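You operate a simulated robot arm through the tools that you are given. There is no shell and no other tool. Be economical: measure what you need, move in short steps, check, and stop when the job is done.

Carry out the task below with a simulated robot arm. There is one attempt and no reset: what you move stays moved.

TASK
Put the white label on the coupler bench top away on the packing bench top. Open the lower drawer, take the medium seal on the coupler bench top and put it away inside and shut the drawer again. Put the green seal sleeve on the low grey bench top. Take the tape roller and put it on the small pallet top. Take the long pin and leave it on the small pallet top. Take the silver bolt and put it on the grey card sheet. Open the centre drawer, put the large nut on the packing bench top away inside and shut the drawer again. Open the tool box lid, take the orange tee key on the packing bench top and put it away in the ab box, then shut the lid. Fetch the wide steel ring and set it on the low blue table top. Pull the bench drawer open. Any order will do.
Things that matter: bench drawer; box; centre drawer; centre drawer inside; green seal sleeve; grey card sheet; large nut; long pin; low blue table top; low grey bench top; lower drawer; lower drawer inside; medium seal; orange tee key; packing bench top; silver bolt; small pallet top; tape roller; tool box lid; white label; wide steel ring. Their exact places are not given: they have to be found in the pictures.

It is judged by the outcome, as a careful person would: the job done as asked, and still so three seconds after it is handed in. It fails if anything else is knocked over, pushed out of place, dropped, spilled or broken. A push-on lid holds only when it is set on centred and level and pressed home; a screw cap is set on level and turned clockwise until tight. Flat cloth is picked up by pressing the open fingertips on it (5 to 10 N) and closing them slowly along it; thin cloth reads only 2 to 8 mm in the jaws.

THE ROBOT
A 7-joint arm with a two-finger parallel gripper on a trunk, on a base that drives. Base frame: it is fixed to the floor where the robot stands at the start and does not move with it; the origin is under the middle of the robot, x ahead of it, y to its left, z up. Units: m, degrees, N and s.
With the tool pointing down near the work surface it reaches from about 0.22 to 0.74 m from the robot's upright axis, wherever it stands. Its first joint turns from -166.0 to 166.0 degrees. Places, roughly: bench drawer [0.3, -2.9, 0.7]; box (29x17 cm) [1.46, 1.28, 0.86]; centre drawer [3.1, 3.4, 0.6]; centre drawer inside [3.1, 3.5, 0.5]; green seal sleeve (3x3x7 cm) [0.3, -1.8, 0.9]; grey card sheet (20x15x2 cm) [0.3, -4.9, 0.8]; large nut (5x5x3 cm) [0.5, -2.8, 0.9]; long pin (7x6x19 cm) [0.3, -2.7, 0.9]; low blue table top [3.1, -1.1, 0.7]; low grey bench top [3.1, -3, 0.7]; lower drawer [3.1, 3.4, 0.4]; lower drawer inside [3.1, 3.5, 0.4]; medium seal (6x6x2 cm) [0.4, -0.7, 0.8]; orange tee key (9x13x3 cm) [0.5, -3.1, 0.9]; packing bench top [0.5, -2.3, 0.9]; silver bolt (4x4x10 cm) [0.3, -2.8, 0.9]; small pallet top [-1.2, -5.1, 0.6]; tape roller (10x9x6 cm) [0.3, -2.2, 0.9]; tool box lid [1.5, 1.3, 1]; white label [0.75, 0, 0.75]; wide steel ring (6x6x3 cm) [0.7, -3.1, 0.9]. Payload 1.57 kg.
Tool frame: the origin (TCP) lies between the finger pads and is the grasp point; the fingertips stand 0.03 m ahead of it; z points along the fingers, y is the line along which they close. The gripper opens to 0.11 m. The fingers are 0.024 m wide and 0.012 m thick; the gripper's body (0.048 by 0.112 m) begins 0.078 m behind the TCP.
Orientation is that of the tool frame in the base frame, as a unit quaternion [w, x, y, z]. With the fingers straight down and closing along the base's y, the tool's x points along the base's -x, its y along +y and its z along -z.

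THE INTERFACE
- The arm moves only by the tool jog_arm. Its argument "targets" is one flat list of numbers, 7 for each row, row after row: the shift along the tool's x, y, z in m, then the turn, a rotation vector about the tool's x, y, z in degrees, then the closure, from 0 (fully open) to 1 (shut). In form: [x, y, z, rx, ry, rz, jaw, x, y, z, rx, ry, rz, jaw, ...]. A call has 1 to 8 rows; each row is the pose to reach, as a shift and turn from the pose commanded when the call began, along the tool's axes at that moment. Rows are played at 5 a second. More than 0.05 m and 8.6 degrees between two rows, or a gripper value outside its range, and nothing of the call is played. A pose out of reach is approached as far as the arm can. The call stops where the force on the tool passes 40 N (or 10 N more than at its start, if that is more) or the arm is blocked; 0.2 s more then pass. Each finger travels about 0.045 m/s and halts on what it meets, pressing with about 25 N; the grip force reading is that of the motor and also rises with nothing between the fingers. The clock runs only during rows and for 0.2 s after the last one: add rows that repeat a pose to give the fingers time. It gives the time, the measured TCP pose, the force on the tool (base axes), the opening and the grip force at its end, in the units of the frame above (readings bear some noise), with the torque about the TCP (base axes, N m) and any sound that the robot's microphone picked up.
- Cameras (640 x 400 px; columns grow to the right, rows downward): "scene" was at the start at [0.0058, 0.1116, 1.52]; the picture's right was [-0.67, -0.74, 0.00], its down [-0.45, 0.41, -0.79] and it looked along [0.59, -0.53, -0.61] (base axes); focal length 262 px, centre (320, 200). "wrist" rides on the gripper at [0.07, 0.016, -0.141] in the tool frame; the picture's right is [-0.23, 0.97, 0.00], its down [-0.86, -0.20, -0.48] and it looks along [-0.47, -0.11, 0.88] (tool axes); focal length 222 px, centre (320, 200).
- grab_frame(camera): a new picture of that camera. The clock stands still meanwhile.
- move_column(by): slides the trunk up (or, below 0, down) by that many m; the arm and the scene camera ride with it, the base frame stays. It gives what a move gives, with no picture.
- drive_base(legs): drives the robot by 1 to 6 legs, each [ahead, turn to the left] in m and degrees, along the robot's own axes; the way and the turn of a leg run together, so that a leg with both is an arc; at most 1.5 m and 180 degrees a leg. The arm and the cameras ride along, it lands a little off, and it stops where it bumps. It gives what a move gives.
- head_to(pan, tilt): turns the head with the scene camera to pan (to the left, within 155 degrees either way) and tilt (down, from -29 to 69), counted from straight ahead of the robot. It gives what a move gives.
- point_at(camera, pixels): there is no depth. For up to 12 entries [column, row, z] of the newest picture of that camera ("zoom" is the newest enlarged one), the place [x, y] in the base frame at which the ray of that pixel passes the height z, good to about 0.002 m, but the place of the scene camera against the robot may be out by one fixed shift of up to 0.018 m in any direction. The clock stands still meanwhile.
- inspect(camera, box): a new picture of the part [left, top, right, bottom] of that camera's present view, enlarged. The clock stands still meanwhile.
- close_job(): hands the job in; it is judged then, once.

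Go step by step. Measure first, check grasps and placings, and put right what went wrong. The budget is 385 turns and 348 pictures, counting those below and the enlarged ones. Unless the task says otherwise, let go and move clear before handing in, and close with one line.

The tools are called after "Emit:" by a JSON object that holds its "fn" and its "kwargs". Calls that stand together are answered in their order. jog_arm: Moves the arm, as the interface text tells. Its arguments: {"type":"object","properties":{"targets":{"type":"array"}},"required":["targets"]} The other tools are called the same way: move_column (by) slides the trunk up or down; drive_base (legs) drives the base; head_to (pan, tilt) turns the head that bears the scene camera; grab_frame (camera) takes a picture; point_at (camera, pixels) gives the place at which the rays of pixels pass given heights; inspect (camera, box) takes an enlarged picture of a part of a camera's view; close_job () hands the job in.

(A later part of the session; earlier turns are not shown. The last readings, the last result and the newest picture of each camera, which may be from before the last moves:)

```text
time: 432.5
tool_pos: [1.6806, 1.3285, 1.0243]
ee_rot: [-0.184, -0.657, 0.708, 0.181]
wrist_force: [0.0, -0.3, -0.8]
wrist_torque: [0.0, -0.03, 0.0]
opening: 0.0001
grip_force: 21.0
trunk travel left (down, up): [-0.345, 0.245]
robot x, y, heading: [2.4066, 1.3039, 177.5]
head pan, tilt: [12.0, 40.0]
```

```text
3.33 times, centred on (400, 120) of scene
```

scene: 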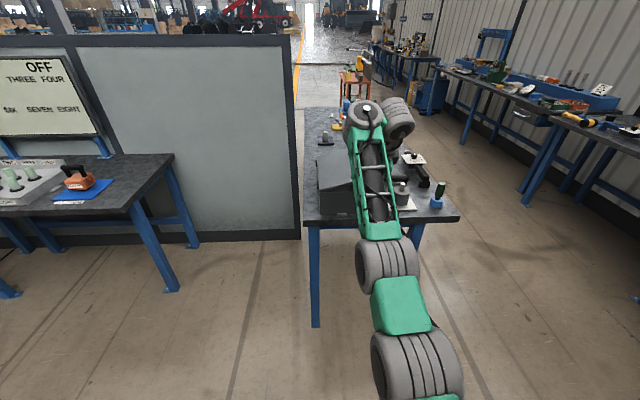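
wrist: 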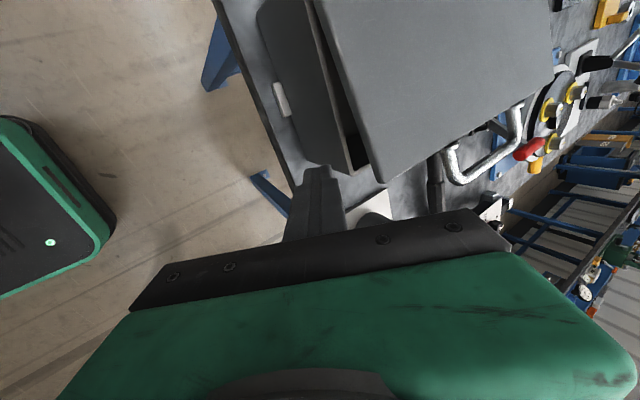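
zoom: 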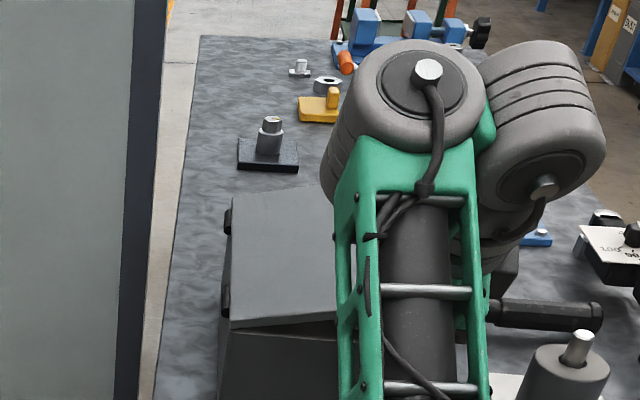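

Emit:
{"fn": "move_column", "kwargs": {"by": -0.03}}

Emit:
{"fn": "drive_base", "kwargs": {"legs": [[0.07, 0]]}}

Emit:
{"fn": "inspect", "kwargs": {"camera": "wrist", "box": [230, 90, 450, 230]}}

```text
time: 433.3
tool_pos: [1.6805, 1.3276, 0.9944]
ee_rot: [-0.185, -0.657, 0.708, 0.182]
wrist_force: [-0.3, 0.0, 0.3]
wrist_torque: [-0.05, -0.01, -0.05]
opening: 0.0
grip_force: 21.6
trunk travel left (down, up): [-0.315, 0.275]
robot x, y, heading: [2.4019, 1.3016, 177.6]
head pan, tilt: [12.0, 40.0]
```

```text
time: 434.3
tool_pos: [1.6302, 1.3315, 0.9982]
ee_rot: [-0.19, -0.652, 0.712, 0.18]
wrist_force: [40.2, 1.3, 1.9]
wrist_torque: [-0.08, -0.03, 0.4]
opening: 0.0
grip_force: 21.5
trunk travel left (down, up): [-0.315, 0.275]
robot x, y, heading: [2.3499, 1.3055, 177.1]
head pan, tilt: [12.0, 40.0]
stopped in leg 1: the force on the tool passed its limit (the readings are from after the stop); the commanded pose is now the measured one
```

```text
2.86 times, centred on (340, 160) of wrist
```

zoom: 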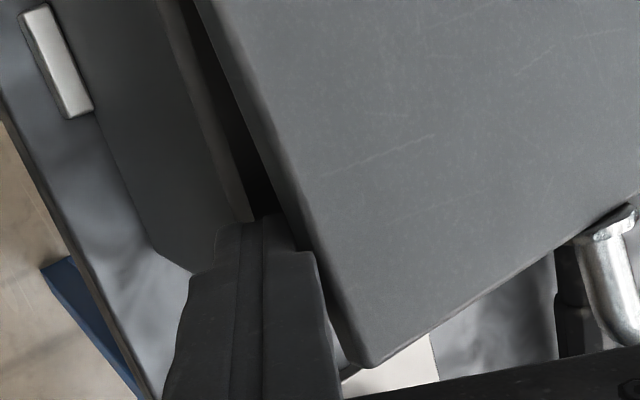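

Contact moved up the shaft: it is the lid's edge at (1.616, z≈1.0). Go lower still for more insertion.

Emit:
{"fn": "drive_base", "kwargs": {"legs": [[-0.03, 0]]}}

Emit:
{"fn": "move_column", "kwargs": {"by": -0.035}}

Emit:
{"fn": "drive_base", "kwargs": {"legs": [[0.07, 0]]}}

Emit:
{"fn": "inspect", "kwargs": {"camera": "wrist", "box": [230, 90, 450, 230]}}

```text
time: 435.1
tool_pos: [1.6551, 1.33, 0.9938]
ee_rot: [-0.187, -0.653, 0.712, 0.179]
wrist_force: [0.1, -0.5, 0.5]
wrist_torque: [0.0, 0.05, 0.05]
opening: 0.0002
grip_force: 21.6
trunk travel left (down, up): [-0.315, 0.275]
robot x, y, heading: [2.3775, 1.3032, 177.0]
head pan, tilt: [12.0, 40.0]
```

```text
time: 435.9
tool_pos: [1.6559, 1.3307, 0.9593]
ee_rot: [-0.187, -0.653, 0.712, 0.178]
wrist_force: [-0.2, 0.7, 0.4]
wrist_torque: [0.01, -0.01, 0.0]
opening: 0.0
grip_force: 21.6
trunk travel left (down, up): [-0.28, 0.31]
robot x, y, heading: [2.3775, 1.3006, 177.2]
head pan, tilt: [12.0, 40.0]
```

```text
time: 436.7
tool_pos: [1.6432, 1.3296, 0.9617]
ee_rot: [-0.191, -0.648, 0.717, 0.173]
wrist_force: [39.5, -0.7, 3.9]
wrist_torque: [-0.06, -0.73, 0.38]
opening: 0.0
grip_force: 21.1
trunk travel left (down, up): [-0.28, 0.31]
robot x, y, heading: [2.3619, 1.3062, 177.2]
head pan, tilt: [12.0, 40.0]
stopped in leg 1: the force on the tool passed its limit (the readings are from after the stop); the commanded pose is now the measured one
```

```text
2.86 times, centred on (340, 160) of wrist
```

zoom: 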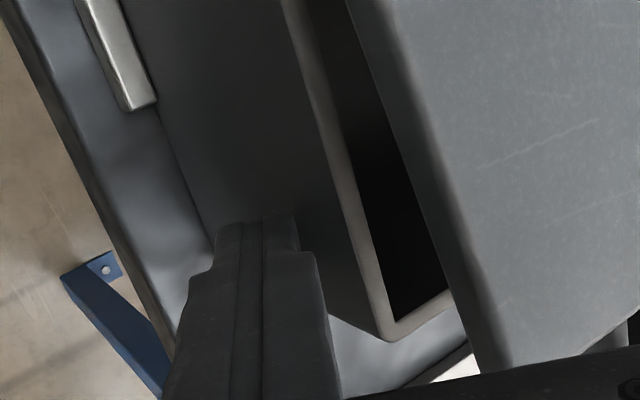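

Now it meets the box wall (rim ≈0.955, lid edge ≈1.0). A better idea: from this east stance use a sideways-tilted fingertip to push the lid's front edge south and up, slowly. Back off and go tool-down.

Emit:
{"fn": "drive_base", "kwargs": {"legs": [[-0.15, 1]]}}

Emit:
{"fn": "move_column", "kwargs": {"by": 0.17}}

Emit:
{"fn": "jog_arm", "kwargs": {"targets": [0, 0, -0.02, 8, 0, 0, 1, 0, -0.02, -0.03, 16, 0, 0, 1, 0, -0.05, -0.04, 24, 0, 0, 1, 0, -0.08, -0.04, 31, 0, 0, 1]}}

Emit:
{"fn": "grab_frame", "kwargs": {"camera": "wrist"}}

```text
time: 438.1
tool_pos: [1.787, 1.3123, 0.9584]
ee_rot: [-0.19, -0.655, 0.711, 0.171]
wrist_force: [-0.4, -0.1, -0.5]
wrist_torque: [-0.01, 0.0, 0.01]
opening: 0.0
grip_force: 21.4
trunk travel left (down, up): [-0.28, 0.31]
robot x, y, heading: [2.5077, 1.2966, 178.4]
head pan, tilt: [12.0, 40.0]
```

```text
time: 440.0
tool_pos: [1.7873, 1.3125, 1.1281]
ee_rot: [-0.19, -0.654, 0.712, 0.172]
wrist_force: [0.4, 0.5, 0.7]
wrist_torque: [0.0, 0.01, 0.01]
opening: 0.0
grip_force: 21.3
trunk travel left (down, up): [-0.45, 0.14]
robot x, y, heading: [2.5081, 1.3008, 178.3]
head pan, tilt: [12.0, 40.0]
```

```text
time: 441.0
tool_pos: [1.8763, 1.3051, 1.1252]
ee_rot: [-0.008, -0.682, 0.731, -0.025]
wrist_force: [0.5, -0.1, 0.2]
wrist_torque: [-0.01, 0.01, 0.02]
opening: 0.0
grip_force: 21.7
trunk travel left (down, up): [-0.45, 0.14]
robot x, y, heading: [2.5077, 1.2988, 178.6]
head pan, tilt: [12.0, 40.0]
```

```text
162 pictures are left
```

wrist: 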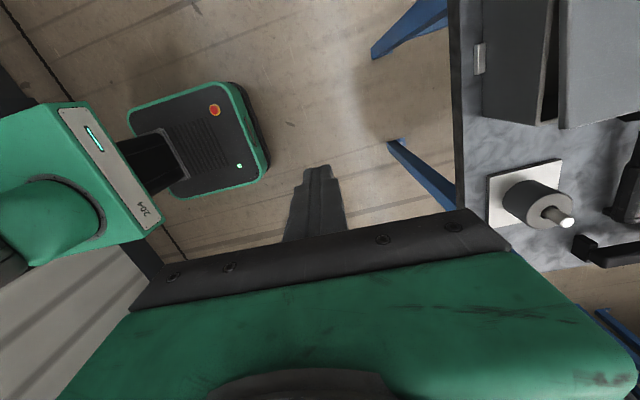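

Emit:
{"fn": "jog_arm", "kwargs": {"targets": [-0.03, 0, 0, 0, 8, 0, 1, -0.06, 0, 0, 0, 16, 0, 1, -0.09, 0, 0, 0, 24, 0, 1, -0.12, 0, 0, 0, 32, 0, 1, -0.12, 0, 0, 0, 38, 0, 1]}}

Emit:
{"fn": "drive_base", "kwargs": {"legs": [[0.2, 0]]}}

Emit:
{"fn": "grab_frame", "kwargs": {"camera": "wrist"}}

Emit:
{"fn": "grab_frame", "kwargs": {"camera": "scene"}}

```text
time: 442.2
tool_pos: [1.9146, 1.3746, 1.0971]
ee_rot: [-0.138, -0.668, 0.716, -0.149]
wrist_force: [0.1, -0.5, 0.0]
wrist_torque: [0.01, -0.02, -0.05]
opening: 0.0
grip_force: 20.4
out of reach, approached as far as the arm can: row 3, 4, 5
trunk travel left (down, up): [-0.45, 0.14]
robot x, y, heading: [2.5092, 1.2986, 178.1]
head pan, tilt: [12.0, 40.0]
```

```text
time: 443.8
tool_pos: [1.7154, 1.3801, 1.0973]
ee_rot: [-0.138, -0.667, 0.717, -0.148]
wrist_force: [0.1, 0.0, 0.4]
wrist_torque: [0.03, 0.02, -0.02]
opening: 0.0002
grip_force: 21.5
trunk travel left (down, up): [-0.45, 0.14]
robot x, y, heading: [2.3093, 1.303, 177.8]
head pan, tilt: [12.0, 40.0]
```

```text
161 pictures are left
```

wrist: 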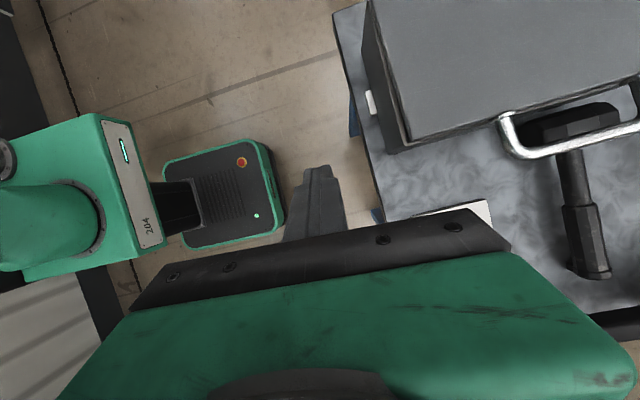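

```text
160 pictures are left
```

scene: 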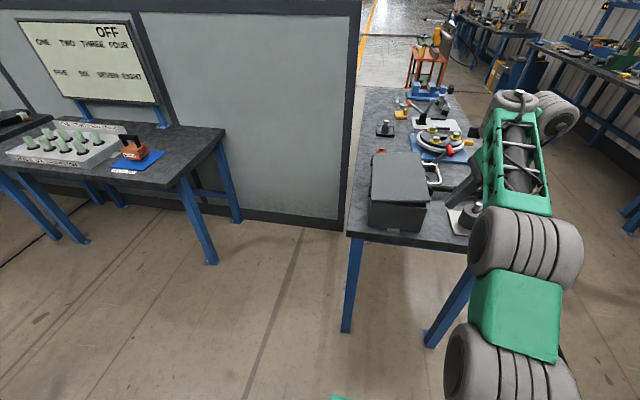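

The tilt reached 23°, enough. Bring the finger to x≈1.56 in front of the lid edge, lower, then push south slowly.

Emit:
{"fn": "jog_arm", "kwargs": {"targets": [-0.03, 0, -0.01, 0, 0, 0, 1]}}

Emit:
{"fn": "drive_base", "kwargs": {"legs": [[0.15, 0]]}}

Emit:
{"fn": "grab_frame", "kwargs": {"camera": "wrist"}}

Emit:
{"fn": "inspect", "kwargs": {"camera": "scene", "box": [340, 80, 560, 260]}}

```text
time: 444.2
tool_pos: [1.7187, 1.411, 1.0932]
ee_rot: [-0.138, -0.667, 0.717, -0.148]
wrist_force: [0.7, 0.2, 0.1]
wrist_torque: [0.0, -0.04, 0.0]
opening: 0.0
grip_force: 21.4
trunk travel left (down, up): [-0.45, 0.14]
robot x, y, heading: [2.3111, 1.3056, 178.1]
head pan, tilt: [12.0, 40.0]
```

```text
time: 445.6
tool_pos: [1.5673, 1.4156, 1.0939]
ee_rot: [-0.137, -0.667, 0.717, -0.147]
wrist_force: [-1.1, 0.4, -0.2]
wrist_torque: [0.0, 0.0, -0.02]
opening: 0.0
grip_force: 20.9
trunk travel left (down, up): [-0.45, 0.14]
robot x, y, heading: [2.1574, 1.3098, 178.2]
head pan, tilt: [12.0, 40.0]
```

```text
159 pictures are left
```

wrist: 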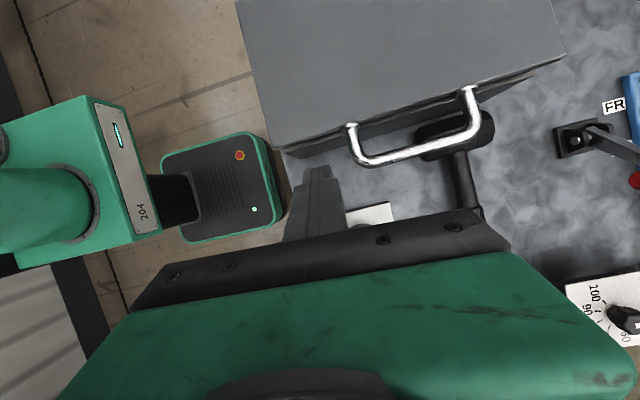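

```text
2.22 times, centred on (450, 170) of scene
```

zoom: 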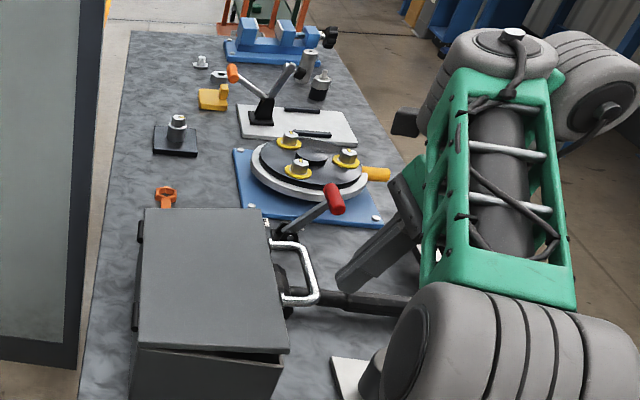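

Emit:
{"fn": "move_column", "kwargs": {"by": -0.08}}

Emit:
{"fn": "grab_frame", "kwargs": {"camera": "wrist"}}

Emit:
{"fn": "jog_arm", "kwargs": {"targets": [0.01, 0, 0.004, 0, 0, 0, 1, 0.02, 0, 0.008, 0, 0, 0, 1, 0.03, 0, 0.012, 0, 0, 0, 1, 0.04, 0, 0.016, 0, 0, 0, 1]}}

Emit:
{"fn": "grab_frame", "kwargs": {"camera": "wrist"}}

```text
time: 446.8
tool_pos: [1.568, 1.4164, 1.0128]
ee_rot: [-0.137, -0.667, 0.717, -0.147]
wrist_force: [0.3, 0.1, -0.3]
wrist_torque: [-0.02, -0.02, -0.01]
opening: 0.0001
grip_force: 21.6
trunk travel left (down, up): [-0.37, 0.22]
robot x, y, heading: [2.1585, 1.3094, 178.2]
head pan, tilt: [12.0, 40.0]
```

```text
157 pictures are left
```

wrist: 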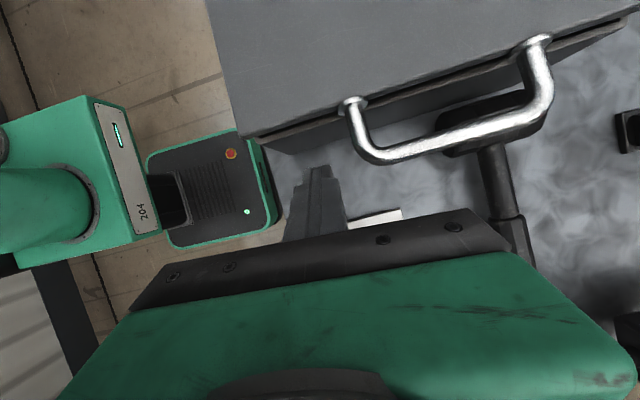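

```text
time: 447.8
tool_pos: [1.5667, 1.3823, 1.0135]
ee_rot: [-0.137, -0.665, 0.72, -0.146]
wrist_force: [6.6, 41.3, 0.2]
wrist_torque: [0.92, -0.7, 0.12]
opening: 0.0001
grip_force: 21.1
trunk travel left (down, up): [-0.37, 0.22]
robot x, y, heading: [2.1556, 1.3051, 177.9]
head pan, tilt: [12.0, 40.0]
```

```text
156 pictures are left
```

wrist: 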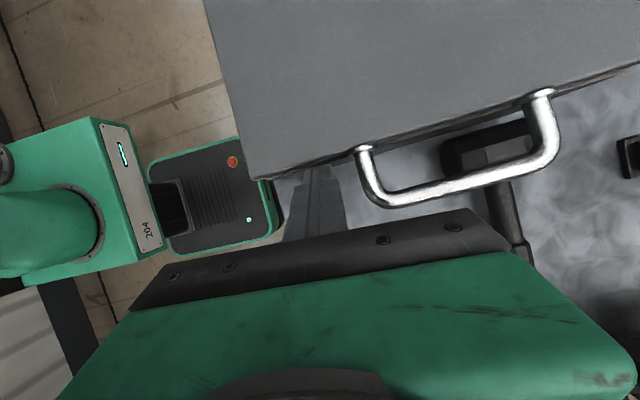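

The lid has sagged to roughly 15°. New approach: with the tool straight down and jaws closing along y, straddle the handle bar (finger in the gap) and lift along the arc. Raise, straighten and rotate the tool.

Emit:
{"fn": "jog_arm", "kwargs": {"targets": [-0.03, 0, -0.012, 0, 0, 0, 1]}}

Emit:
{"fn": "move_column", "kwargs": {"by": 0.15}}

Emit:
{"fn": "jog_arm", "kwargs": {"targets": [0, 0, -0.0, 0, -8, 0, 0.6, 0, 0, -0.0, 0, -16, 0, 0.4, 0, 0, -0.0, 0, -23, 0, 0.3]}}

Emit:
{"fn": "jog_arm", "kwargs": {"targets": [0, 0, 0, 0, 0, -8.5, 0.3, 0, 0, 0, 0, 0, -17, 0.3, 0, 0, 0, 0, 0, -25.5, 0.3, 0, 0, 0, 0, 0, -34, 0.3, 0, 0, 0, 0, 0, -42.5, 0.3, 0, 0, 0, 0, 0, -51, 0.3, 0, 0, 0, 0, 0, -59.5, 0.3, 0, 0, 0, 0, 0, -68, 0.3]}}

Emit:
{"fn": "jog_arm", "kwargs": {"targets": [0, 0, 0, 0, 0, -8.5, 0.3, 0, 0, 0, 0, 0, -17, 0.3, 0, 0, 0, 0, 0, -24, 0.3]}}

Emit:
{"fn": "grab_frame", "kwargs": {"camera": "wrist"}}

Emit:
{"fn": "grab_frame", "kwargs": {"camera": "scene"}}

```text
time: 448.2
tool_pos: [1.5671, 1.4057, 1.0127]
ee_rot: [-0.138, -0.668, 0.716, -0.149]
wrist_force: [0.3, 1.1, -0.3]
wrist_torque: [-0.06, 0.04, 0.0]
opening: 0.0
grip_force: 21.6
trunk travel left (down, up): [-0.37, 0.22]
robot x, y, heading: [2.1565, 1.3099, 178.3]
head pan, tilt: [12.0, 40.0]
```

```text
time: 449.9
tool_pos: [1.5678, 1.4051, 1.1627]
ee_rot: [-0.136, -0.667, 0.718, -0.147]
wrist_force: [-0.4, 0.1, 0.8]
wrist_torque: [0.02, 0.01, -0.01]
opening: 0.0
grip_force: 20.8
trunk travel left (down, up): [-0.52, 0.07]
robot x, y, heading: [2.1599, 1.3105, 178.2]
head pan, tilt: [12.0, 40.0]
```

```text
time: 450.7
tool_pos: [1.5666, 1.4105, 1.1638]
ee_rot: [0.001, -0.683, 0.73, -0.023]
wrist_force: [-0.7, -0.3, 0.9]
wrist_torque: [-0.02, 0.03, 0.02]
opening: 0.064
grip_force: 0.1
out of reach, approached as far as the arm can: row 3
trunk travel left (down, up): [-0.52, 0.07]
robot x, y, heading: [2.1595, 1.3115, 178.5]
head pan, tilt: [12.0, 40.0]
```

```text
time: 452.5
tool_pos: [1.567, 1.4102, 1.1613]
ee_rot: [-0.002, 0.975, -0.223, 0.015]
wrist_force: [-0.2, 0.0, 0.9]
wrist_torque: [-0.01, 0.0, 0.01]
opening: 0.0769
grip_force: 0.0
trunk travel left (down, up): [-0.52, 0.07]
robot x, y, heading: [2.1584, 1.3092, 178.3]
head pan, tilt: [12.0, 40.0]
```

```text
time: 453.3
tool_pos: [1.5671, 1.41, 1.1632]
ee_rot: [0.003, 1.0, -0.015, 0.014]
wrist_force: [0.1, 0.0, 0.4]
wrist_torque: [0.0, 0.0, 0.0]
opening: 0.077
grip_force: 0.2
trunk travel left (down, up): [-0.52, 0.07]
robot x, y, heading: [2.1594, 1.3091, 178.5]
head pan, tilt: [12.0, 40.0]
```

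```text
155 pictures are left
```

wrist: 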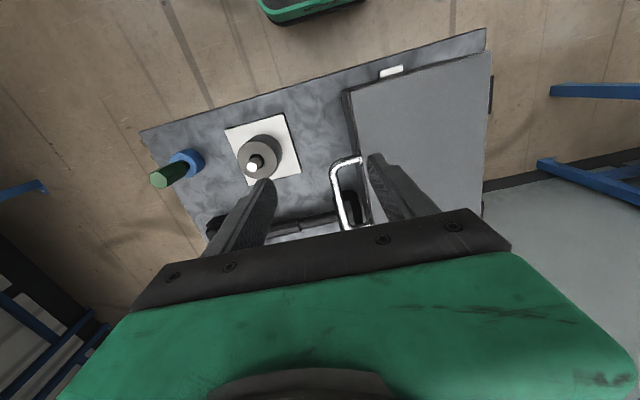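

```text
154 pictures are left
```

scene: 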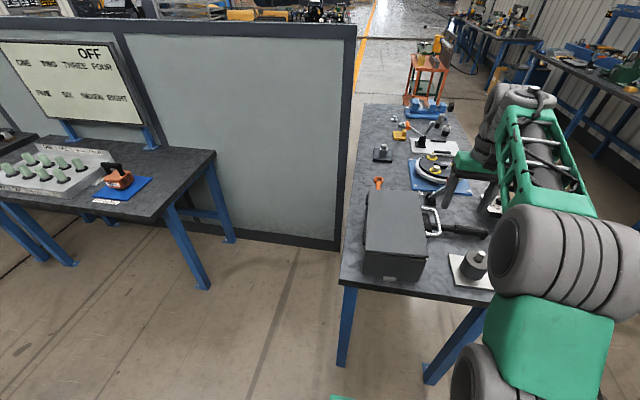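

Emit:
{"fn": "point_at", "kwargs": {"camera": "wrist", "pixels": [[336, 195, 0.96], [336, 195, 0.98], [336, 195, 1.0], [350, 130, 0.97], [358, 162, 0.98], [345, 95, 0.97], [487, 55, 0.97], [252, 168, 0.95]]}}

Emit:
{"fn": "inspect", "kwargs": {"camera": "wrist", "box": [230, 60, 510, 240]}}

Emit:
{"fn": "inspect", "kwargs": {"camera": "scene", "box": [340, 160, 500, 300]}}

```text
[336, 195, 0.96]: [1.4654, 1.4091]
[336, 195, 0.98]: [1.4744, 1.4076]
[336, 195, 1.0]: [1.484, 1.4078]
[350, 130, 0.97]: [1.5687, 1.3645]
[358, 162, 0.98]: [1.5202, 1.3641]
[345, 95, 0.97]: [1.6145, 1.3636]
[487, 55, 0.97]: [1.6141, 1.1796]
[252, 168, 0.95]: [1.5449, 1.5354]
```

```text
2.22 times, centred on (370, 150) of wrist
```

zoom: 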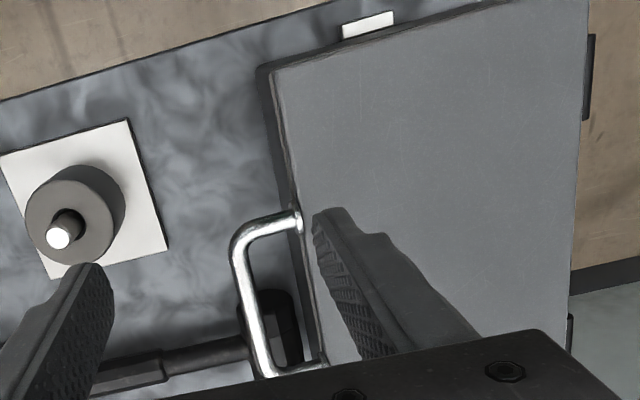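

```text
2.86 times, centred on (420, 230) of scene
```

zoom: 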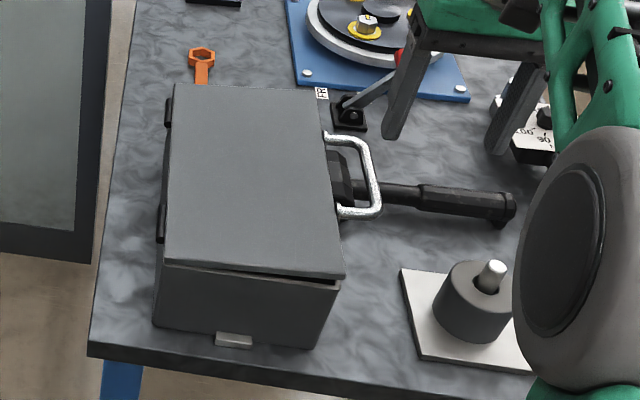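

Now it's clear: lid nearly shut, bar at (1.475,1.408,~0.98) with a 3.6 cm gap. Descend with the jaws 4 cm open.

Emit:
{"fn": "jog_arm", "kwargs": {"targets": [-0.04, 0.002, 0.0, 0, 0, 0, 0.5, -0.08, 0.002, 0.02, 0, 0, 0, 0.64, -0.092, 0.002, 0.06, 0, 0, 0, 0.64, -0.092, 0.002, 0.1, 0, 0, 0, 0.64]}}

Emit:
{"fn": "grab_frame", "kwargs": {"camera": "wrist"}}

Emit:
{"fn": "inspect", "kwargs": {"camera": "scene", "box": [340, 140, 500, 280]}}

```text
time: 454.3
tool_pos: [1.4794, 1.4102, 1.062]
ee_rot: [0.002, 1.0, -0.016, 0.014]
wrist_force: [0.4, -0.4, -0.1]
wrist_torque: [-0.01, -0.01, 0.01]
opening: 0.0397
grip_force: 0.1
trunk travel left (down, up): [-0.52, 0.07]
robot x, y, heading: [2.1557, 1.3098, 178.3]
head pan, tilt: [12.0, 40.0]
```

```text
151 pictures are left
```

wrist: 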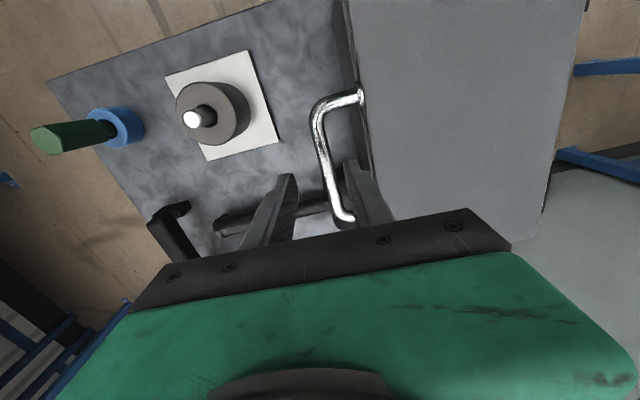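

```text
2.86 times, centred on (420, 210) of scene
```

zoom: 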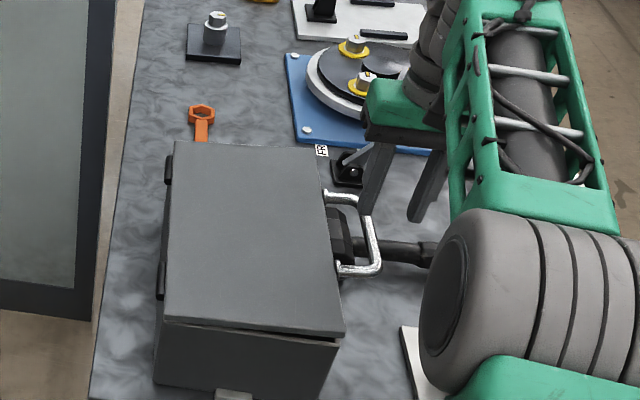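

Emit:
{"fn": "point_at", "kwargs": {"camera": "wrist", "pixels": [[323, 150, 0.975], [330, 190, 0.975], [345, 218, 0.975], [362, 97, 0.975], [362, 130, 0.98]]}}

Emit:
{"fn": "jog_arm", "kwargs": {"targets": [0, 0.001, 0.03, 0, 0, 0, 0.64, 0, 0.001, 0.05, 0, 0, 0, 0.64]}}

Emit:
{"fn": "grab_frame", "kwargs": {"camera": "wrist"}}

```text
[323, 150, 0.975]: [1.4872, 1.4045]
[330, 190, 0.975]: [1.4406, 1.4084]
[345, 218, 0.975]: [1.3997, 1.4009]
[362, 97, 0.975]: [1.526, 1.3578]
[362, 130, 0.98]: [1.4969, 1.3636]
```

```text
time: 454.9
tool_pos: [1.48, 1.4084, 1.0075]
ee_rot: [0.002, 1.0, -0.015, 0.013]
wrist_force: [0.7, -0.5, 0.2]
wrist_torque: [-0.03, -0.03, -0.01]
opening: 0.0395
grip_force: 0.0
trunk travel left (down, up): [-0.52, 0.07]
robot x, y, heading: [2.1575, 1.3095, 178.6]
head pan, tilt: [12.0, 40.0]
```

```text
149 pictures are left
```

wrist: 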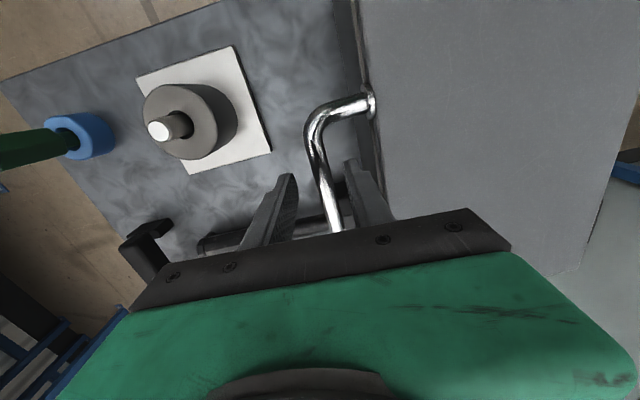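

The inner finger is in the gap. Lower 2 cm and close.

Emit:
{"fn": "jog_arm", "kwargs": {"targets": [0, 0.001, 0.02, 0, 0, 0, 0.64, 0, 0.001, 0.022, 0, 0, 0, 0.8, 0, 0.001, 0.022, 0, 0, 0, 1, 0, 0.001, 0.022, 0, 0, 0, 1]}}

Emit:
{"fn": "grab_frame", "kwargs": {"camera": "wrist"}}

```text
time: 455.9
tool_pos: [1.4806, 1.4049, 0.987]
ee_rot: [0.002, 1.0, -0.013, 0.014]
wrist_force: [0.6, -15.6, -2.7]
wrist_torque: [0.02, 0.37, 0.56]
opening: 0.0144
grip_force: 24.9
trunk travel left (down, up): [-0.52, 0.07]
robot x, y, heading: [2.159, 1.3099, 178.4]
head pan, tilt: [12.0, 40.0]
```

```text
148 pictures are left
```

wrist: 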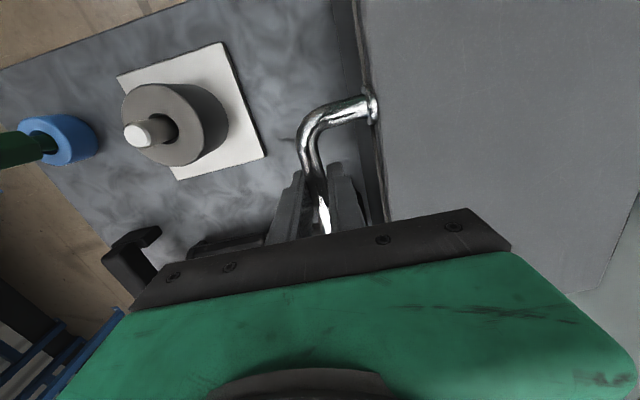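

Gripped. Lift along the arc with fixed tool orientation.

Emit:
{"fn": "jog_arm", "kwargs": {"targets": [0, 0.0044, -0.031, 0, 0, 0, 1, 0, 0.013, -0.061, 0, 0, 0, 1, 0, 0.0258, -0.09, 0, 0, 0, 1, 0, 0.0425, -0.1166, 0, 0, 0, 1, 0, 0.0626, -0.1406, 0, 0, 0, 1]}}

Emit:
{"fn": "grab_frame", "kwargs": {"camera": "scene"}}

Emit:
{"fn": "grab_frame", "kwargs": {"camera": "wrist"}}

```text
time: 457.1
tool_pos: [1.4745, 1.3456, 1.1297]
ee_rot: [0.001, 1.0, -0.016, 0.015]
wrist_force: [21.6, -10.2, -12.8]
wrist_torque: [0.01, 0.08, 0.73]
opening: 0.0141
grip_force: 30.2
trunk travel left (down, up): [-0.52, 0.07]
robot x, y, heading: [2.1603, 1.3095, 178.4]
head pan, tilt: [12.0, 40.0]
```

```text
147 pictures are left
```

scene: 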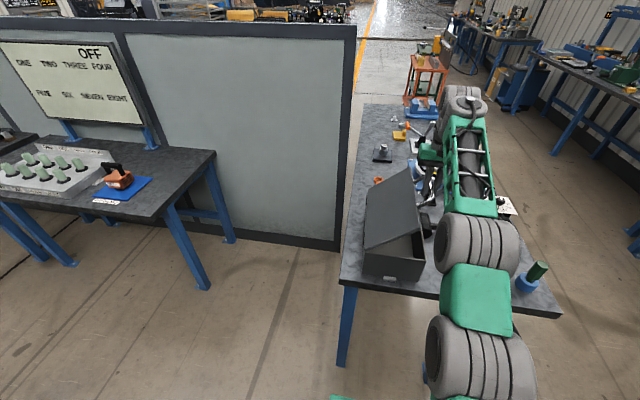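

```text
146 pictures are left
```

wrist: 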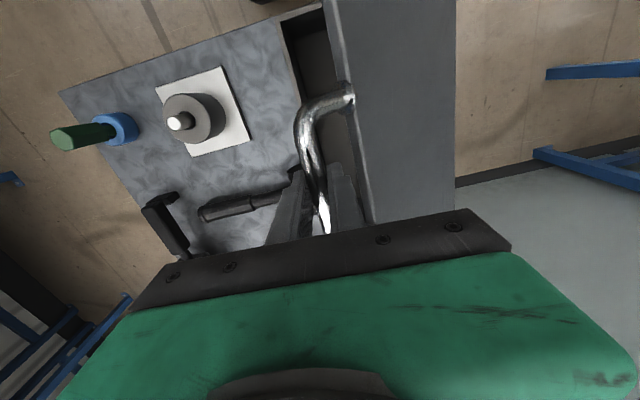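

Lid at ~44°. Continue.

Emit:
{"fn": "jog_arm", "kwargs": {"targets": [0.003, 0.0234, -0.021, 0, 0, 0, 1, 0.003, 0.0494, -0.0386, 0, 0, 0, 1, 0.003, 0.0776, -0.0524, 0, 0, 0, 1, 0.003, 0.1075, -0.062, 0, 0, 0, 1, 0.003, 0.1384, -0.0675, 0, 0, 0, 1]}}

Emit:
{"fn": "grab_frame", "kwargs": {"camera": "scene"}}

Emit:
{"fn": "grab_frame", "kwargs": {"camera": "wrist"}}

```text
time: 458.3
tool_pos: [1.4996, 1.2198, 1.1825]
ee_rot: [0.003, 1.0, -0.015, 0.013]
wrist_force: [-15.7, 1.5, 25.6]
wrist_torque: [0.0, -0.22, 0.7]
opening: 0.014
grip_force: 29.9
out of reach, approached as far as the arm can: row 2, 3, 4, 5
trunk travel left (down, up): [-0.52, 0.07]
robot x, y, heading: [2.1606, 1.3102, 178.5]
head pan, tilt: [12.0, 40.0]
```

```text
145 pictures are left
```

scene: 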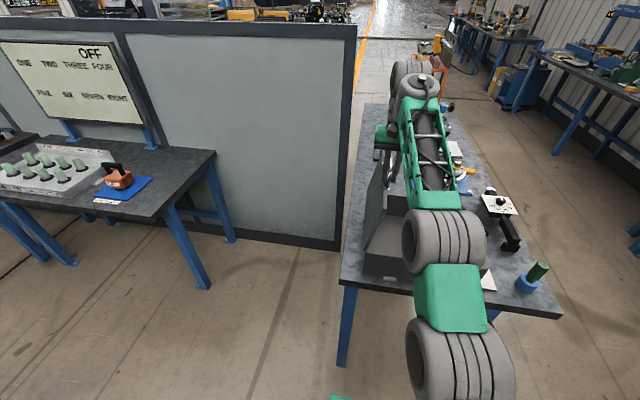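

```text
144 pictures are left
```

wrist: 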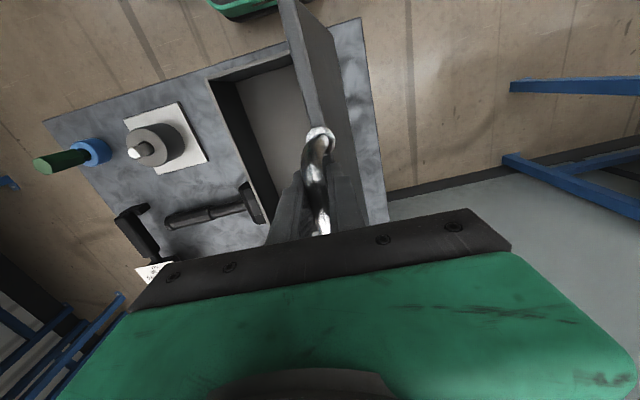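

Lid ~80° open. Push it just past vertical.

Emit:
{"fn": "jog_arm", "kwargs": {"targets": [0, 0.015, 0.0, 0, 0, 0, 1, 0, 0.03, 0.002, 0, 0, 0, 1, 0, 0.045, 0.004, 0, 0, 0, 1, 0, 0.06, 0.008, 0, 0, 0, 1]}}

Emit:
{"fn": "grab_frame", "kwargs": {"camera": "wrist"}}

Emit:
{"fn": "inspect", "kwargs": {"camera": "scene", "box": [330, 100, 490, 300]}}

```text
time: 458.8
tool_pos: [1.5, 1.2069, 1.1842]
ee_rot: [0.003, 1.0, -0.014, 0.011]
wrist_force: [2.3, -2.1, 6.3]
wrist_torque: [-0.09, -0.19, 0.73]
opening: 0.014
grip_force: 30.8
trunk travel left (down, up): [-0.52, 0.07]
robot x, y, heading: [2.1577, 1.308, 178.2]
head pan, tilt: [12.0, 40.0]
stopped in row 2: the force on the tool passed its limit (the readings are from after the stop); the commanded pose is now the measured one
```

```text
143 pictures are left
```

wrist: 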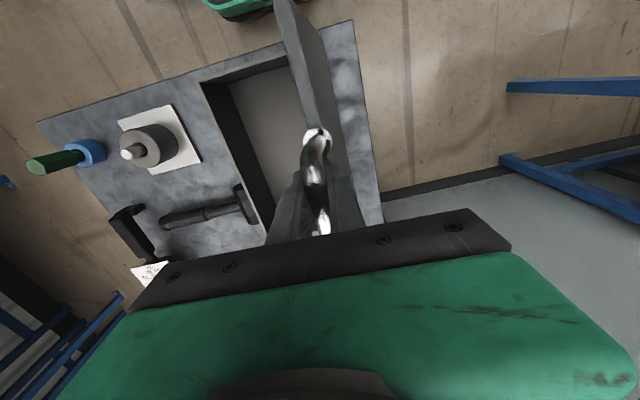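

```text
2.00 times, centred on (410, 200) of scene
```

zoom: 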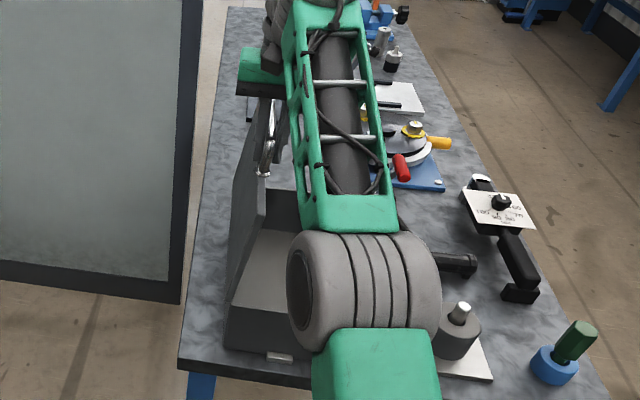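

Emit:
{"fn": "jog_arm", "kwargs": {"targets": [0, 0.006, -0.002, 0, 0, 0, 1, 0, 0.012, -0.003, 0, 0, 0, 1, 0, 0.018, -0.004, 0, 0, 0, 1, 0, 0.024, -0.004, 0, 0, 0, 1, 0, 0.03, -0.005, 0, 0, 0, 1, 0, 0.036, -0.005, 0, 0, 0, 1, 0, 0.042, -0.005, 0, 0, 0, 1]}}

Emit:
{"fn": "grab_frame", "kwargs": {"camera": "wrist"}}

```text
time: 460.1
tool_pos: [1.503, 1.1803, 1.1844]
ee_rot: [0.003, 1.0, -0.016, 0.008]
wrist_force: [-12.8, -1.2, -1.2]
wrist_torque: [-0.06, 0.68, 0.76]
opening: 0.0144
grip_force: 30.3
out of reach, approached as far as the arm can: row 2, 3, 4, 5, 6
trunk travel left (down, up): [-0.52, 0.07]
robot x, y, heading: [2.1582, 1.3098, 178.3]
head pan, tilt: [12.0, 40.0]
stopped in row 6: the force on the tool passed its limit (the readings are from after the stop); the commanded pose is now the measured one
```

```text
141 pictures are left
```

wrist: 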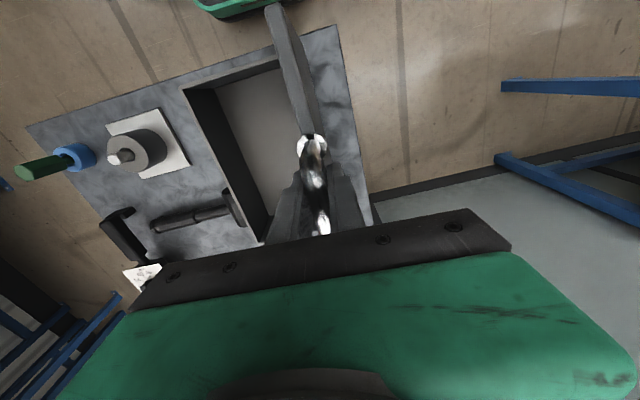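

Emit:
{"fn": "jog_arm", "kwargs": {"targets": [0, 0.005, 0.001, 0, 0, 0, 1, 0, 0.01, 0.002, 0, 0, 0, 1, 0, 0.015, 0.002, 0, 0, 0, 1, 0, 0.02, 0.003, 0, 0, 0, 1, 0, 0.025, 0.004, 0, 0, 0, 1, 0, 0.03, 0.005, 0, 0, 0, 1]}}

Emit:
{"fn": "grab_frame", "kwargs": {"camera": "wrist"}}

```text
time: 461.5
tool_pos: [1.5055, 1.1529, 1.1836]
ee_rot: [0.005, 1.0, -0.016, 0.002]
wrist_force: [-7.9, -0.1, 3.5]
wrist_torque: [0.18, -0.2, 0.73]
opening: 0.0141
grip_force: 30.5
trunk travel left (down, up): [-0.52, 0.07]
robot x, y, heading: [2.1583, 1.3144, 178.4]
head pan, tilt: [12.0, 40.0]
stopped in row 6: the force on the tool passed its limit (the readings are from after the stop); the commanded pose is now the measured one
```

```text
140 pictures are left
```

wrist: 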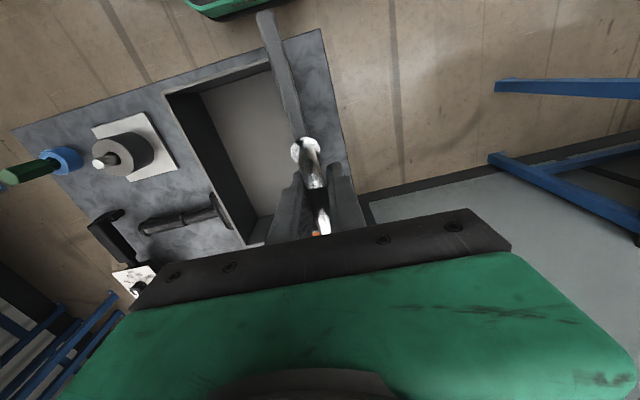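

Past vertical (~97°). Release and rise.

Emit:
{"fn": "jog_arm", "kwargs": {"targets": [0, 0, 0, 0, 0, 0, 0.9, 0, 0, 0, 0, 0, 0, 0.75, 0, 0, 0, 0, 0, 0, 0.6, 0, 0, -0.02, 0, 0, 0, 0.6, 0, 0, -0.05, 0, 0, 0, 0.6, 0.03, 0, -0.08, 0, 0, 0, 0.6]}}

Emit:
{"fn": "grab_frame", "kwargs": {"camera": "scene"}}

Emit:
{"fn": "grab_frame", "kwargs": {"camera": "wrist"}}

```text
time: 462.9
tool_pos: [1.5496, 1.1544, 1.2532]
ee_rot: [0.004, 1.0, -0.017, 0.005]
wrist_force: [-0.8, -0.1, -0.7]
wrist_torque: [0.02, -0.07, 0.0]
opening: 0.0441
grip_force: 0.2
out of reach, approached as far as the arm can: row 4, 5, 6
trunk travel left (down, up): [-0.52, 0.07]
robot x, y, heading: [2.1597, 1.3134, 178.1]
head pan, tilt: [12.0, 40.0]
```

```text
139 pictures are left
```

scene: 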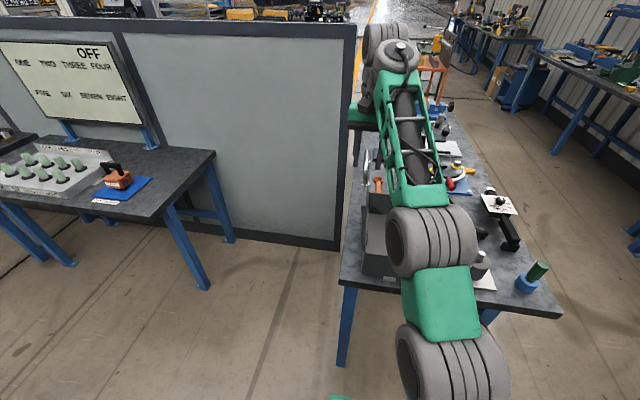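

```text
138 pictures are left
```

wrist: 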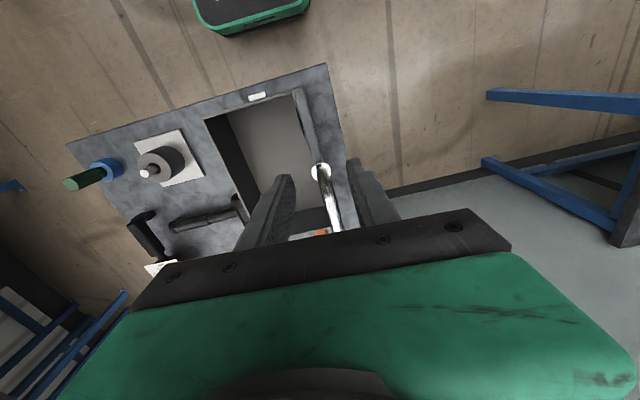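

The lid stays open. Now travel around the bench to the coupler bench for the medium seal.

Emit:
{"fn": "drive_base", "kwargs": {"legs": [[-0.3, 0], [0, -88], [0.95, 0], [0, 90], [1.5, 0], [1.35, 0]]}}

Emit:
{"fn": "drive_base", "kwargs": {"legs": [[0, 90], [1.5, 0], [1.45, 0], [0, 90]]}}

Emit:
{"fn": "head_to", "kwargs": {"pan": 0, "tilt": 40}}

Emit:
{"fn": "grab_frame", "kwargs": {"camera": "scene"}}

```text
time: 490.3
tool_pos: [-0.9528, 2.0985, 1.2541]
ee_rot: [0.005, 1.0, -0.011, 0.002]
wrist_force: [-0.2, 0.1, -0.3]
wrist_torque: [-0.02, 0.01, 0.01]
opening: 0.0437
grip_force: 0.0
trunk travel left (down, up): [-0.52, 0.07]
robot x, y, heading: [-0.3463, 2.2573, 178.7]
head pan, tilt: [12.0, 40.0]
```

```text
time: 512.0
tool_pos: [0.1217, -0.5249, 1.2549]
ee_rot: [-0.002, 0.03, 1.0, 0.004]
wrist_force: [-0.2, 0.3, -0.1]
wrist_torque: [0.03, 0.01, 0.01]
opening: 0.044
grip_force: 0.0
trunk travel left (down, up): [-0.52, 0.07]
robot x, y, heading: [-0.4933, -0.6612, -3.6]
head pan, tilt: [12.0, 40.0]
```

```text
time: 512.7
tool_pos: [0.1222, -0.5238, 1.2553]
ee_rot: [-0.002, 0.03, 1.0, 0.004]
wrist_force: [0.6, -1.1, 0.1]
wrist_torque: [-0.01, 0.02, 0.02]
opening: 0.0438
grip_force: 0.0
trunk travel left (down, up): [-0.52, 0.07]
robot x, y, heading: [-0.4914, -0.6622, -3.4]
head pan, tilt: [0.0, 40.0]
```

```text
137 pictures are left
```

scene: 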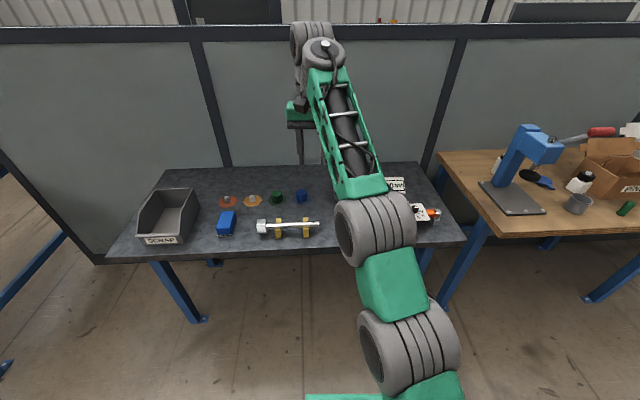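

Emit:
{"fn": "drive_base", "kwargs": {"legs": [[0.36, 3.5]]}}

Emit:
{"fn": "move_column", "kwargs": {"by": -0.07}}

Emit:
{"fn": "jog_arm", "kwargs": {"targets": [0.04, -0.02, 0.02, 0, 0, 0, 0.4, 0.08, -0.05, 0.04, 0, 0, 0, 0.3, 0.12, -0.08, 0.06, 0, 0, 0, 0.2, 0.16, -0.11, 0.08, 0, 0, 0, 0.2, 0.19, -0.14, 0.1, 0, 0, 0, 0.2, 0.2, -0.17, 0.13, 0, 0, 0, 0.2]}}

Emit:
{"fn": "grab_frame", "kwargs": {"camera": "wrist"}}

```text
time: 515.0
tool_pos: [0.4663, -0.4966, 1.2538]
ee_rot: [-0.003, -0.001, 1.0, 0.004]
wrist_force: [-0.6, 0.4, 0.4]
wrist_torque: [0.0, -0.01, 0.01]
opening: 0.0442
grip_force: 0.1
trunk travel left (down, up): [-0.52, 0.07]
robot x, y, heading: [-0.1348, -0.6723, 0.2]
head pan, tilt: [0.0, 40.0]
```

```text
time: 516.1
tool_pos: [0.4667, -0.4961, 1.1857]
ee_rot: [-0.004, -0.001, 1.0, 0.004]
wrist_force: [0.3, 0.5, 0.7]
wrist_torque: [-0.01, 0.0, 0.01]
opening: 0.0438
grip_force: 0.2
trunk travel left (down, up): [-0.45, 0.14]
robot x, y, heading: [-0.1343, -0.6694, -0.0]
head pan, tilt: [0.0, 40.0]
```

```text
refused: row 2 steps farther than a row can; nothing moved
```

```text
136 pictures are left
```

wrist: 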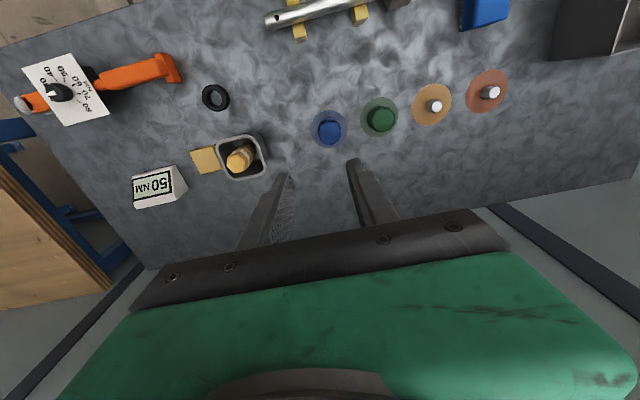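

Emit:
{"fn": "point_at", "kwargs": {"camera": "wrist", "pixels": [[215, 97, 0.81], [203, 97, 0.81], [228, 96, 0.81], [215, 97, 0.8]]}}

Emit:
{"fn": "jog_arm", "kwargs": {"targets": [0.03, -0.03, 0.02, 0, 0, 0, 0.4, 0.05, -0.07, 0.04, 0, 0, 0, 0.3, 0.06, -0.11, 0.06, 0, 0, 0, 0.2, 0.07, -0.15, 0.08, 0, 0, 0, 0.2, 0.075, -0.19, 0.1, 0, 0, 0, 0.2, 0.08, -0.23, 0.12, 0, 0, 0, 0.2, 0.08, -0.26, 0.15, 0, 0, 0, 0.2]}}

Emit:
{"fn": "grab_frame", "kwargs": {"camera": "wrist"}}

```text
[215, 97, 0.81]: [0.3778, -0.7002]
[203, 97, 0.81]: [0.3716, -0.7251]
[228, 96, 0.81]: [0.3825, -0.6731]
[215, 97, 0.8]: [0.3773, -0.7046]
```

```text
time: 517.7
tool_pos: [0.385, -0.7577, 1.0321]
ee_rot: [-0.002, -0.001, 1.0, 0.005]
wrist_force: [-0.2, -1.3, 0.5]
wrist_torque: [-0.03, -0.02, -0.05]
opening: 0.0881
grip_force: 0.0
trunk travel left (down, up): [-0.45, 0.14]
robot x, y, heading: [-0.1358, -0.6715, 0.2]
head pan, tilt: [0.0, 40.0]
```

```text
135 pictures are left
```

wrist: 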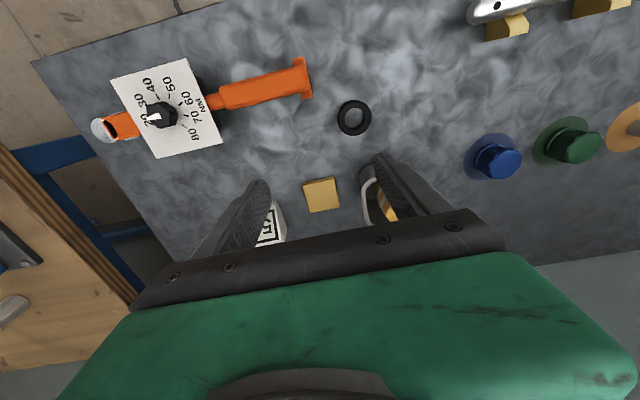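

Emit:
{"fn": "point_at", "kwargs": {"camera": "wrist", "pixels": [[354, 117, 0.81], [337, 118, 0.81], [371, 117, 0.81], [354, 101, 0.81], [354, 135, 0.81]]}}

```text
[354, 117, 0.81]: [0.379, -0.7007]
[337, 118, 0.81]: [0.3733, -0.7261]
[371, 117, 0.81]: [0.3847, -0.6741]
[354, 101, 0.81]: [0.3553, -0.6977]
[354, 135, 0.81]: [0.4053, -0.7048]
```

Emit:
{"fn": "jog_arm", "kwargs": {"targets": [0.006, 0.04, 0.02, 0, 0, 0, 0.25, 0.006, 0.057, 0.06, 0, 0, 0, 0.3, 0.006, 0.057, 0.1, 0, 0, 0, 0.3, 0.006, 0.057, 0.14, 0, 0, 0, 0.3, 0.006, 0.057, 0.18, 0, 0, 0, 0.3, 0.006, 0.057, 0.198, 0, 0, 0, 0.3]}}

Emit:
{"fn": "grab_frame", "kwargs": {"camera": "wrist"}}

```text
time: 519.1
tool_pos: [0.395, -0.7353, 0.8636]
ee_rot: [-0.007, 0.06, 0.997, -0.04]
wrist_force: [5.2, 11.9, -3.3]
wrist_torque: [-1.11, 0.49, 0.1]
opening: 0.0769
grip_force: 0.0
out of reach, approached as far as the arm can: row 3, 4, 5, 6
trunk travel left (down, up): [-0.45, 0.14]
robot x, y, heading: [-0.1349, -0.6719, -0.0]
head pan, tilt: [0.0, 40.0]
```

```text
134 pictures are left
```

wrist: 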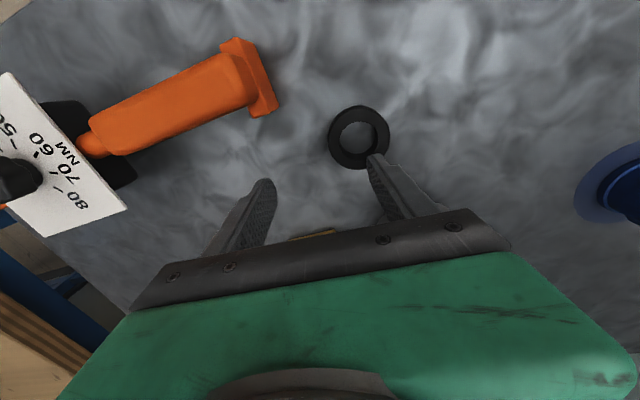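

Unexpected contact; rise and check what is nearby.

Emit:
{"fn": "jog_arm", "kwargs": {"targets": [0, -0.01, -0.04, 0, 0, 0, 0.3, 0, -0.01, -0.09, 0, 0, 0, 0.3, 0, -0.01, -0.14, 0, 0, 0, 0.3]}}

Emit:
{"fn": "grab_frame", "kwargs": {"camera": "wrist"}}

Emit:
{"fn": "head_to", "kwargs": {"pan": -15, "tilt": 50}}

Emit:
{"fn": "grab_frame", "kwargs": {"camera": "scene"}}

```text
time: 519.9
tool_pos: [0.3766, -0.7085, 0.9734]
ee_rot: [-0.003, 0.0, 1.0, 0.005]
wrist_force: [-0.4, -0.9, -0.9]
wrist_torque: [0.01, 0.03, 0.01]
opening: 0.077
grip_force: 0.1
trunk travel left (down, up): [-0.45, 0.14]
robot x, y, heading: [-0.1365, -0.6719, -0.1]
head pan, tilt: [0.0, 40.0]
```

```text
133 pictures are left
```

wrist: 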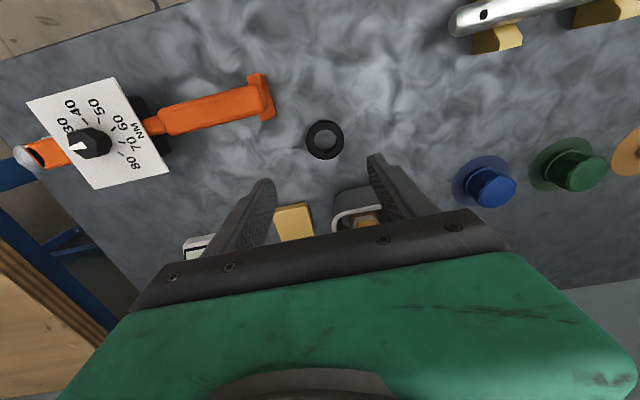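

```text
time: 520.7
tool_pos: [0.3786, -0.7087, 0.9744]
ee_rot: [-0.002, -0.001, 1.0, 0.004]
wrist_force: [0.1, -0.7, 0.5]
wrist_torque: [0.0, 0.02, 0.02]
opening: 0.0768
grip_force: 0.0
trunk travel left (down, up): [-0.45, 0.14]
robot x, y, heading: [-0.1367, -0.6733, 0.1]
head pan, tilt: [-15.0, 50.0]
```

```text
132 pictures are left
```

scene: 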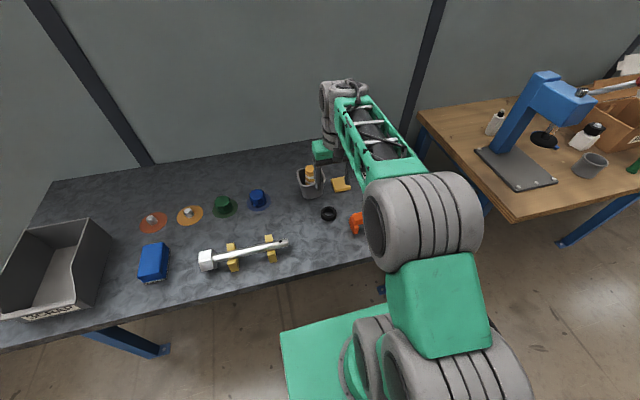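

Nothing moved; it was an arm limit. I'll align here and lower with the trunk instead.

Emit:
{"fn": "jog_arm", "kwargs": {"targets": [0, 0.008, 0, 0, 0, 0, 0.3]}}

Emit:
{"fn": "move_column", "kwargs": {"by": -0.138}}

Emit:
{"fn": "jog_arm", "kwargs": {"targets": [0, 0, 0, 0, 0, 0, 0.6, 0, 0, 0, 0, 0, 0, 0.8, 0, 0, 0, 0, 0, 0, 1, 0, 0, 0, 0, 0, 0, 1]}}

Emit:
{"fn": "inspect", "kwargs": {"camera": "wrist", "box": [220, 90, 440, 240]}}

```text
time: 521.1
tool_pos: [0.3777, -0.6997, 0.9745]
ee_rot: [-0.003, -0.001, 1.0, 0.005]
wrist_force: [-0.4, 1.2, -0.2]
wrist_torque: [-0.02, 0.0, 0.02]
opening: 0.0772
grip_force: 0.0
trunk travel left (down, up): [-0.45, 0.14]
robot x, y, heading: [-0.1377, -0.6712, 0.2]
head pan, tilt: [-15.0, 50.0]
```

```text
time: 522.7
tool_pos: [0.3788, -0.7002, 0.8363]
ee_rot: [-0.003, -0.001, 1.0, 0.004]
wrist_force: [0.1, 0.4, 0.4]
wrist_torque: [-0.01, -0.01, -0.03]
opening: 0.077
grip_force: 0.1
trunk travel left (down, up): [-0.312, 0.278]
robot x, y, heading: [-0.1381, -0.6748, -0.1]
head pan, tilt: [-15.0, 50.0]
```

```text
time: 523.7
tool_pos: [0.3781, -0.7012, 0.8383]
ee_rot: [-0.003, 0.0, 1.0, 0.004]
wrist_force: [-1.1, 0.2, 0.2]
wrist_torque: [0.0, 0.01, 0.03]
opening: 0.0496
grip_force: 25.2
trunk travel left (down, up): [-0.312, 0.278]
robot x, y, heading: [-0.137, -0.6702, -0.1]
head pan, tilt: [-15.0, 50.0]
```

```text
2.67 times, centred on (330, 165) of wrist
```

zoom: 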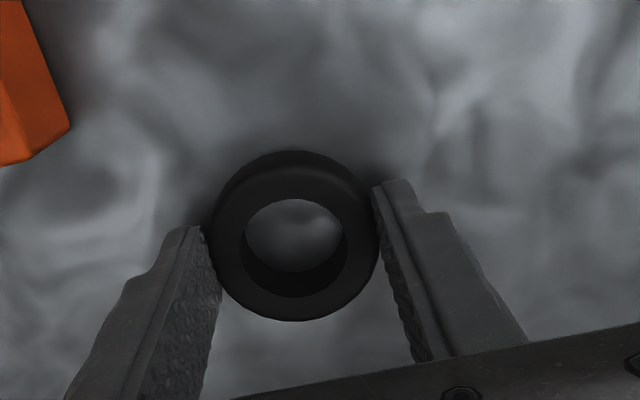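

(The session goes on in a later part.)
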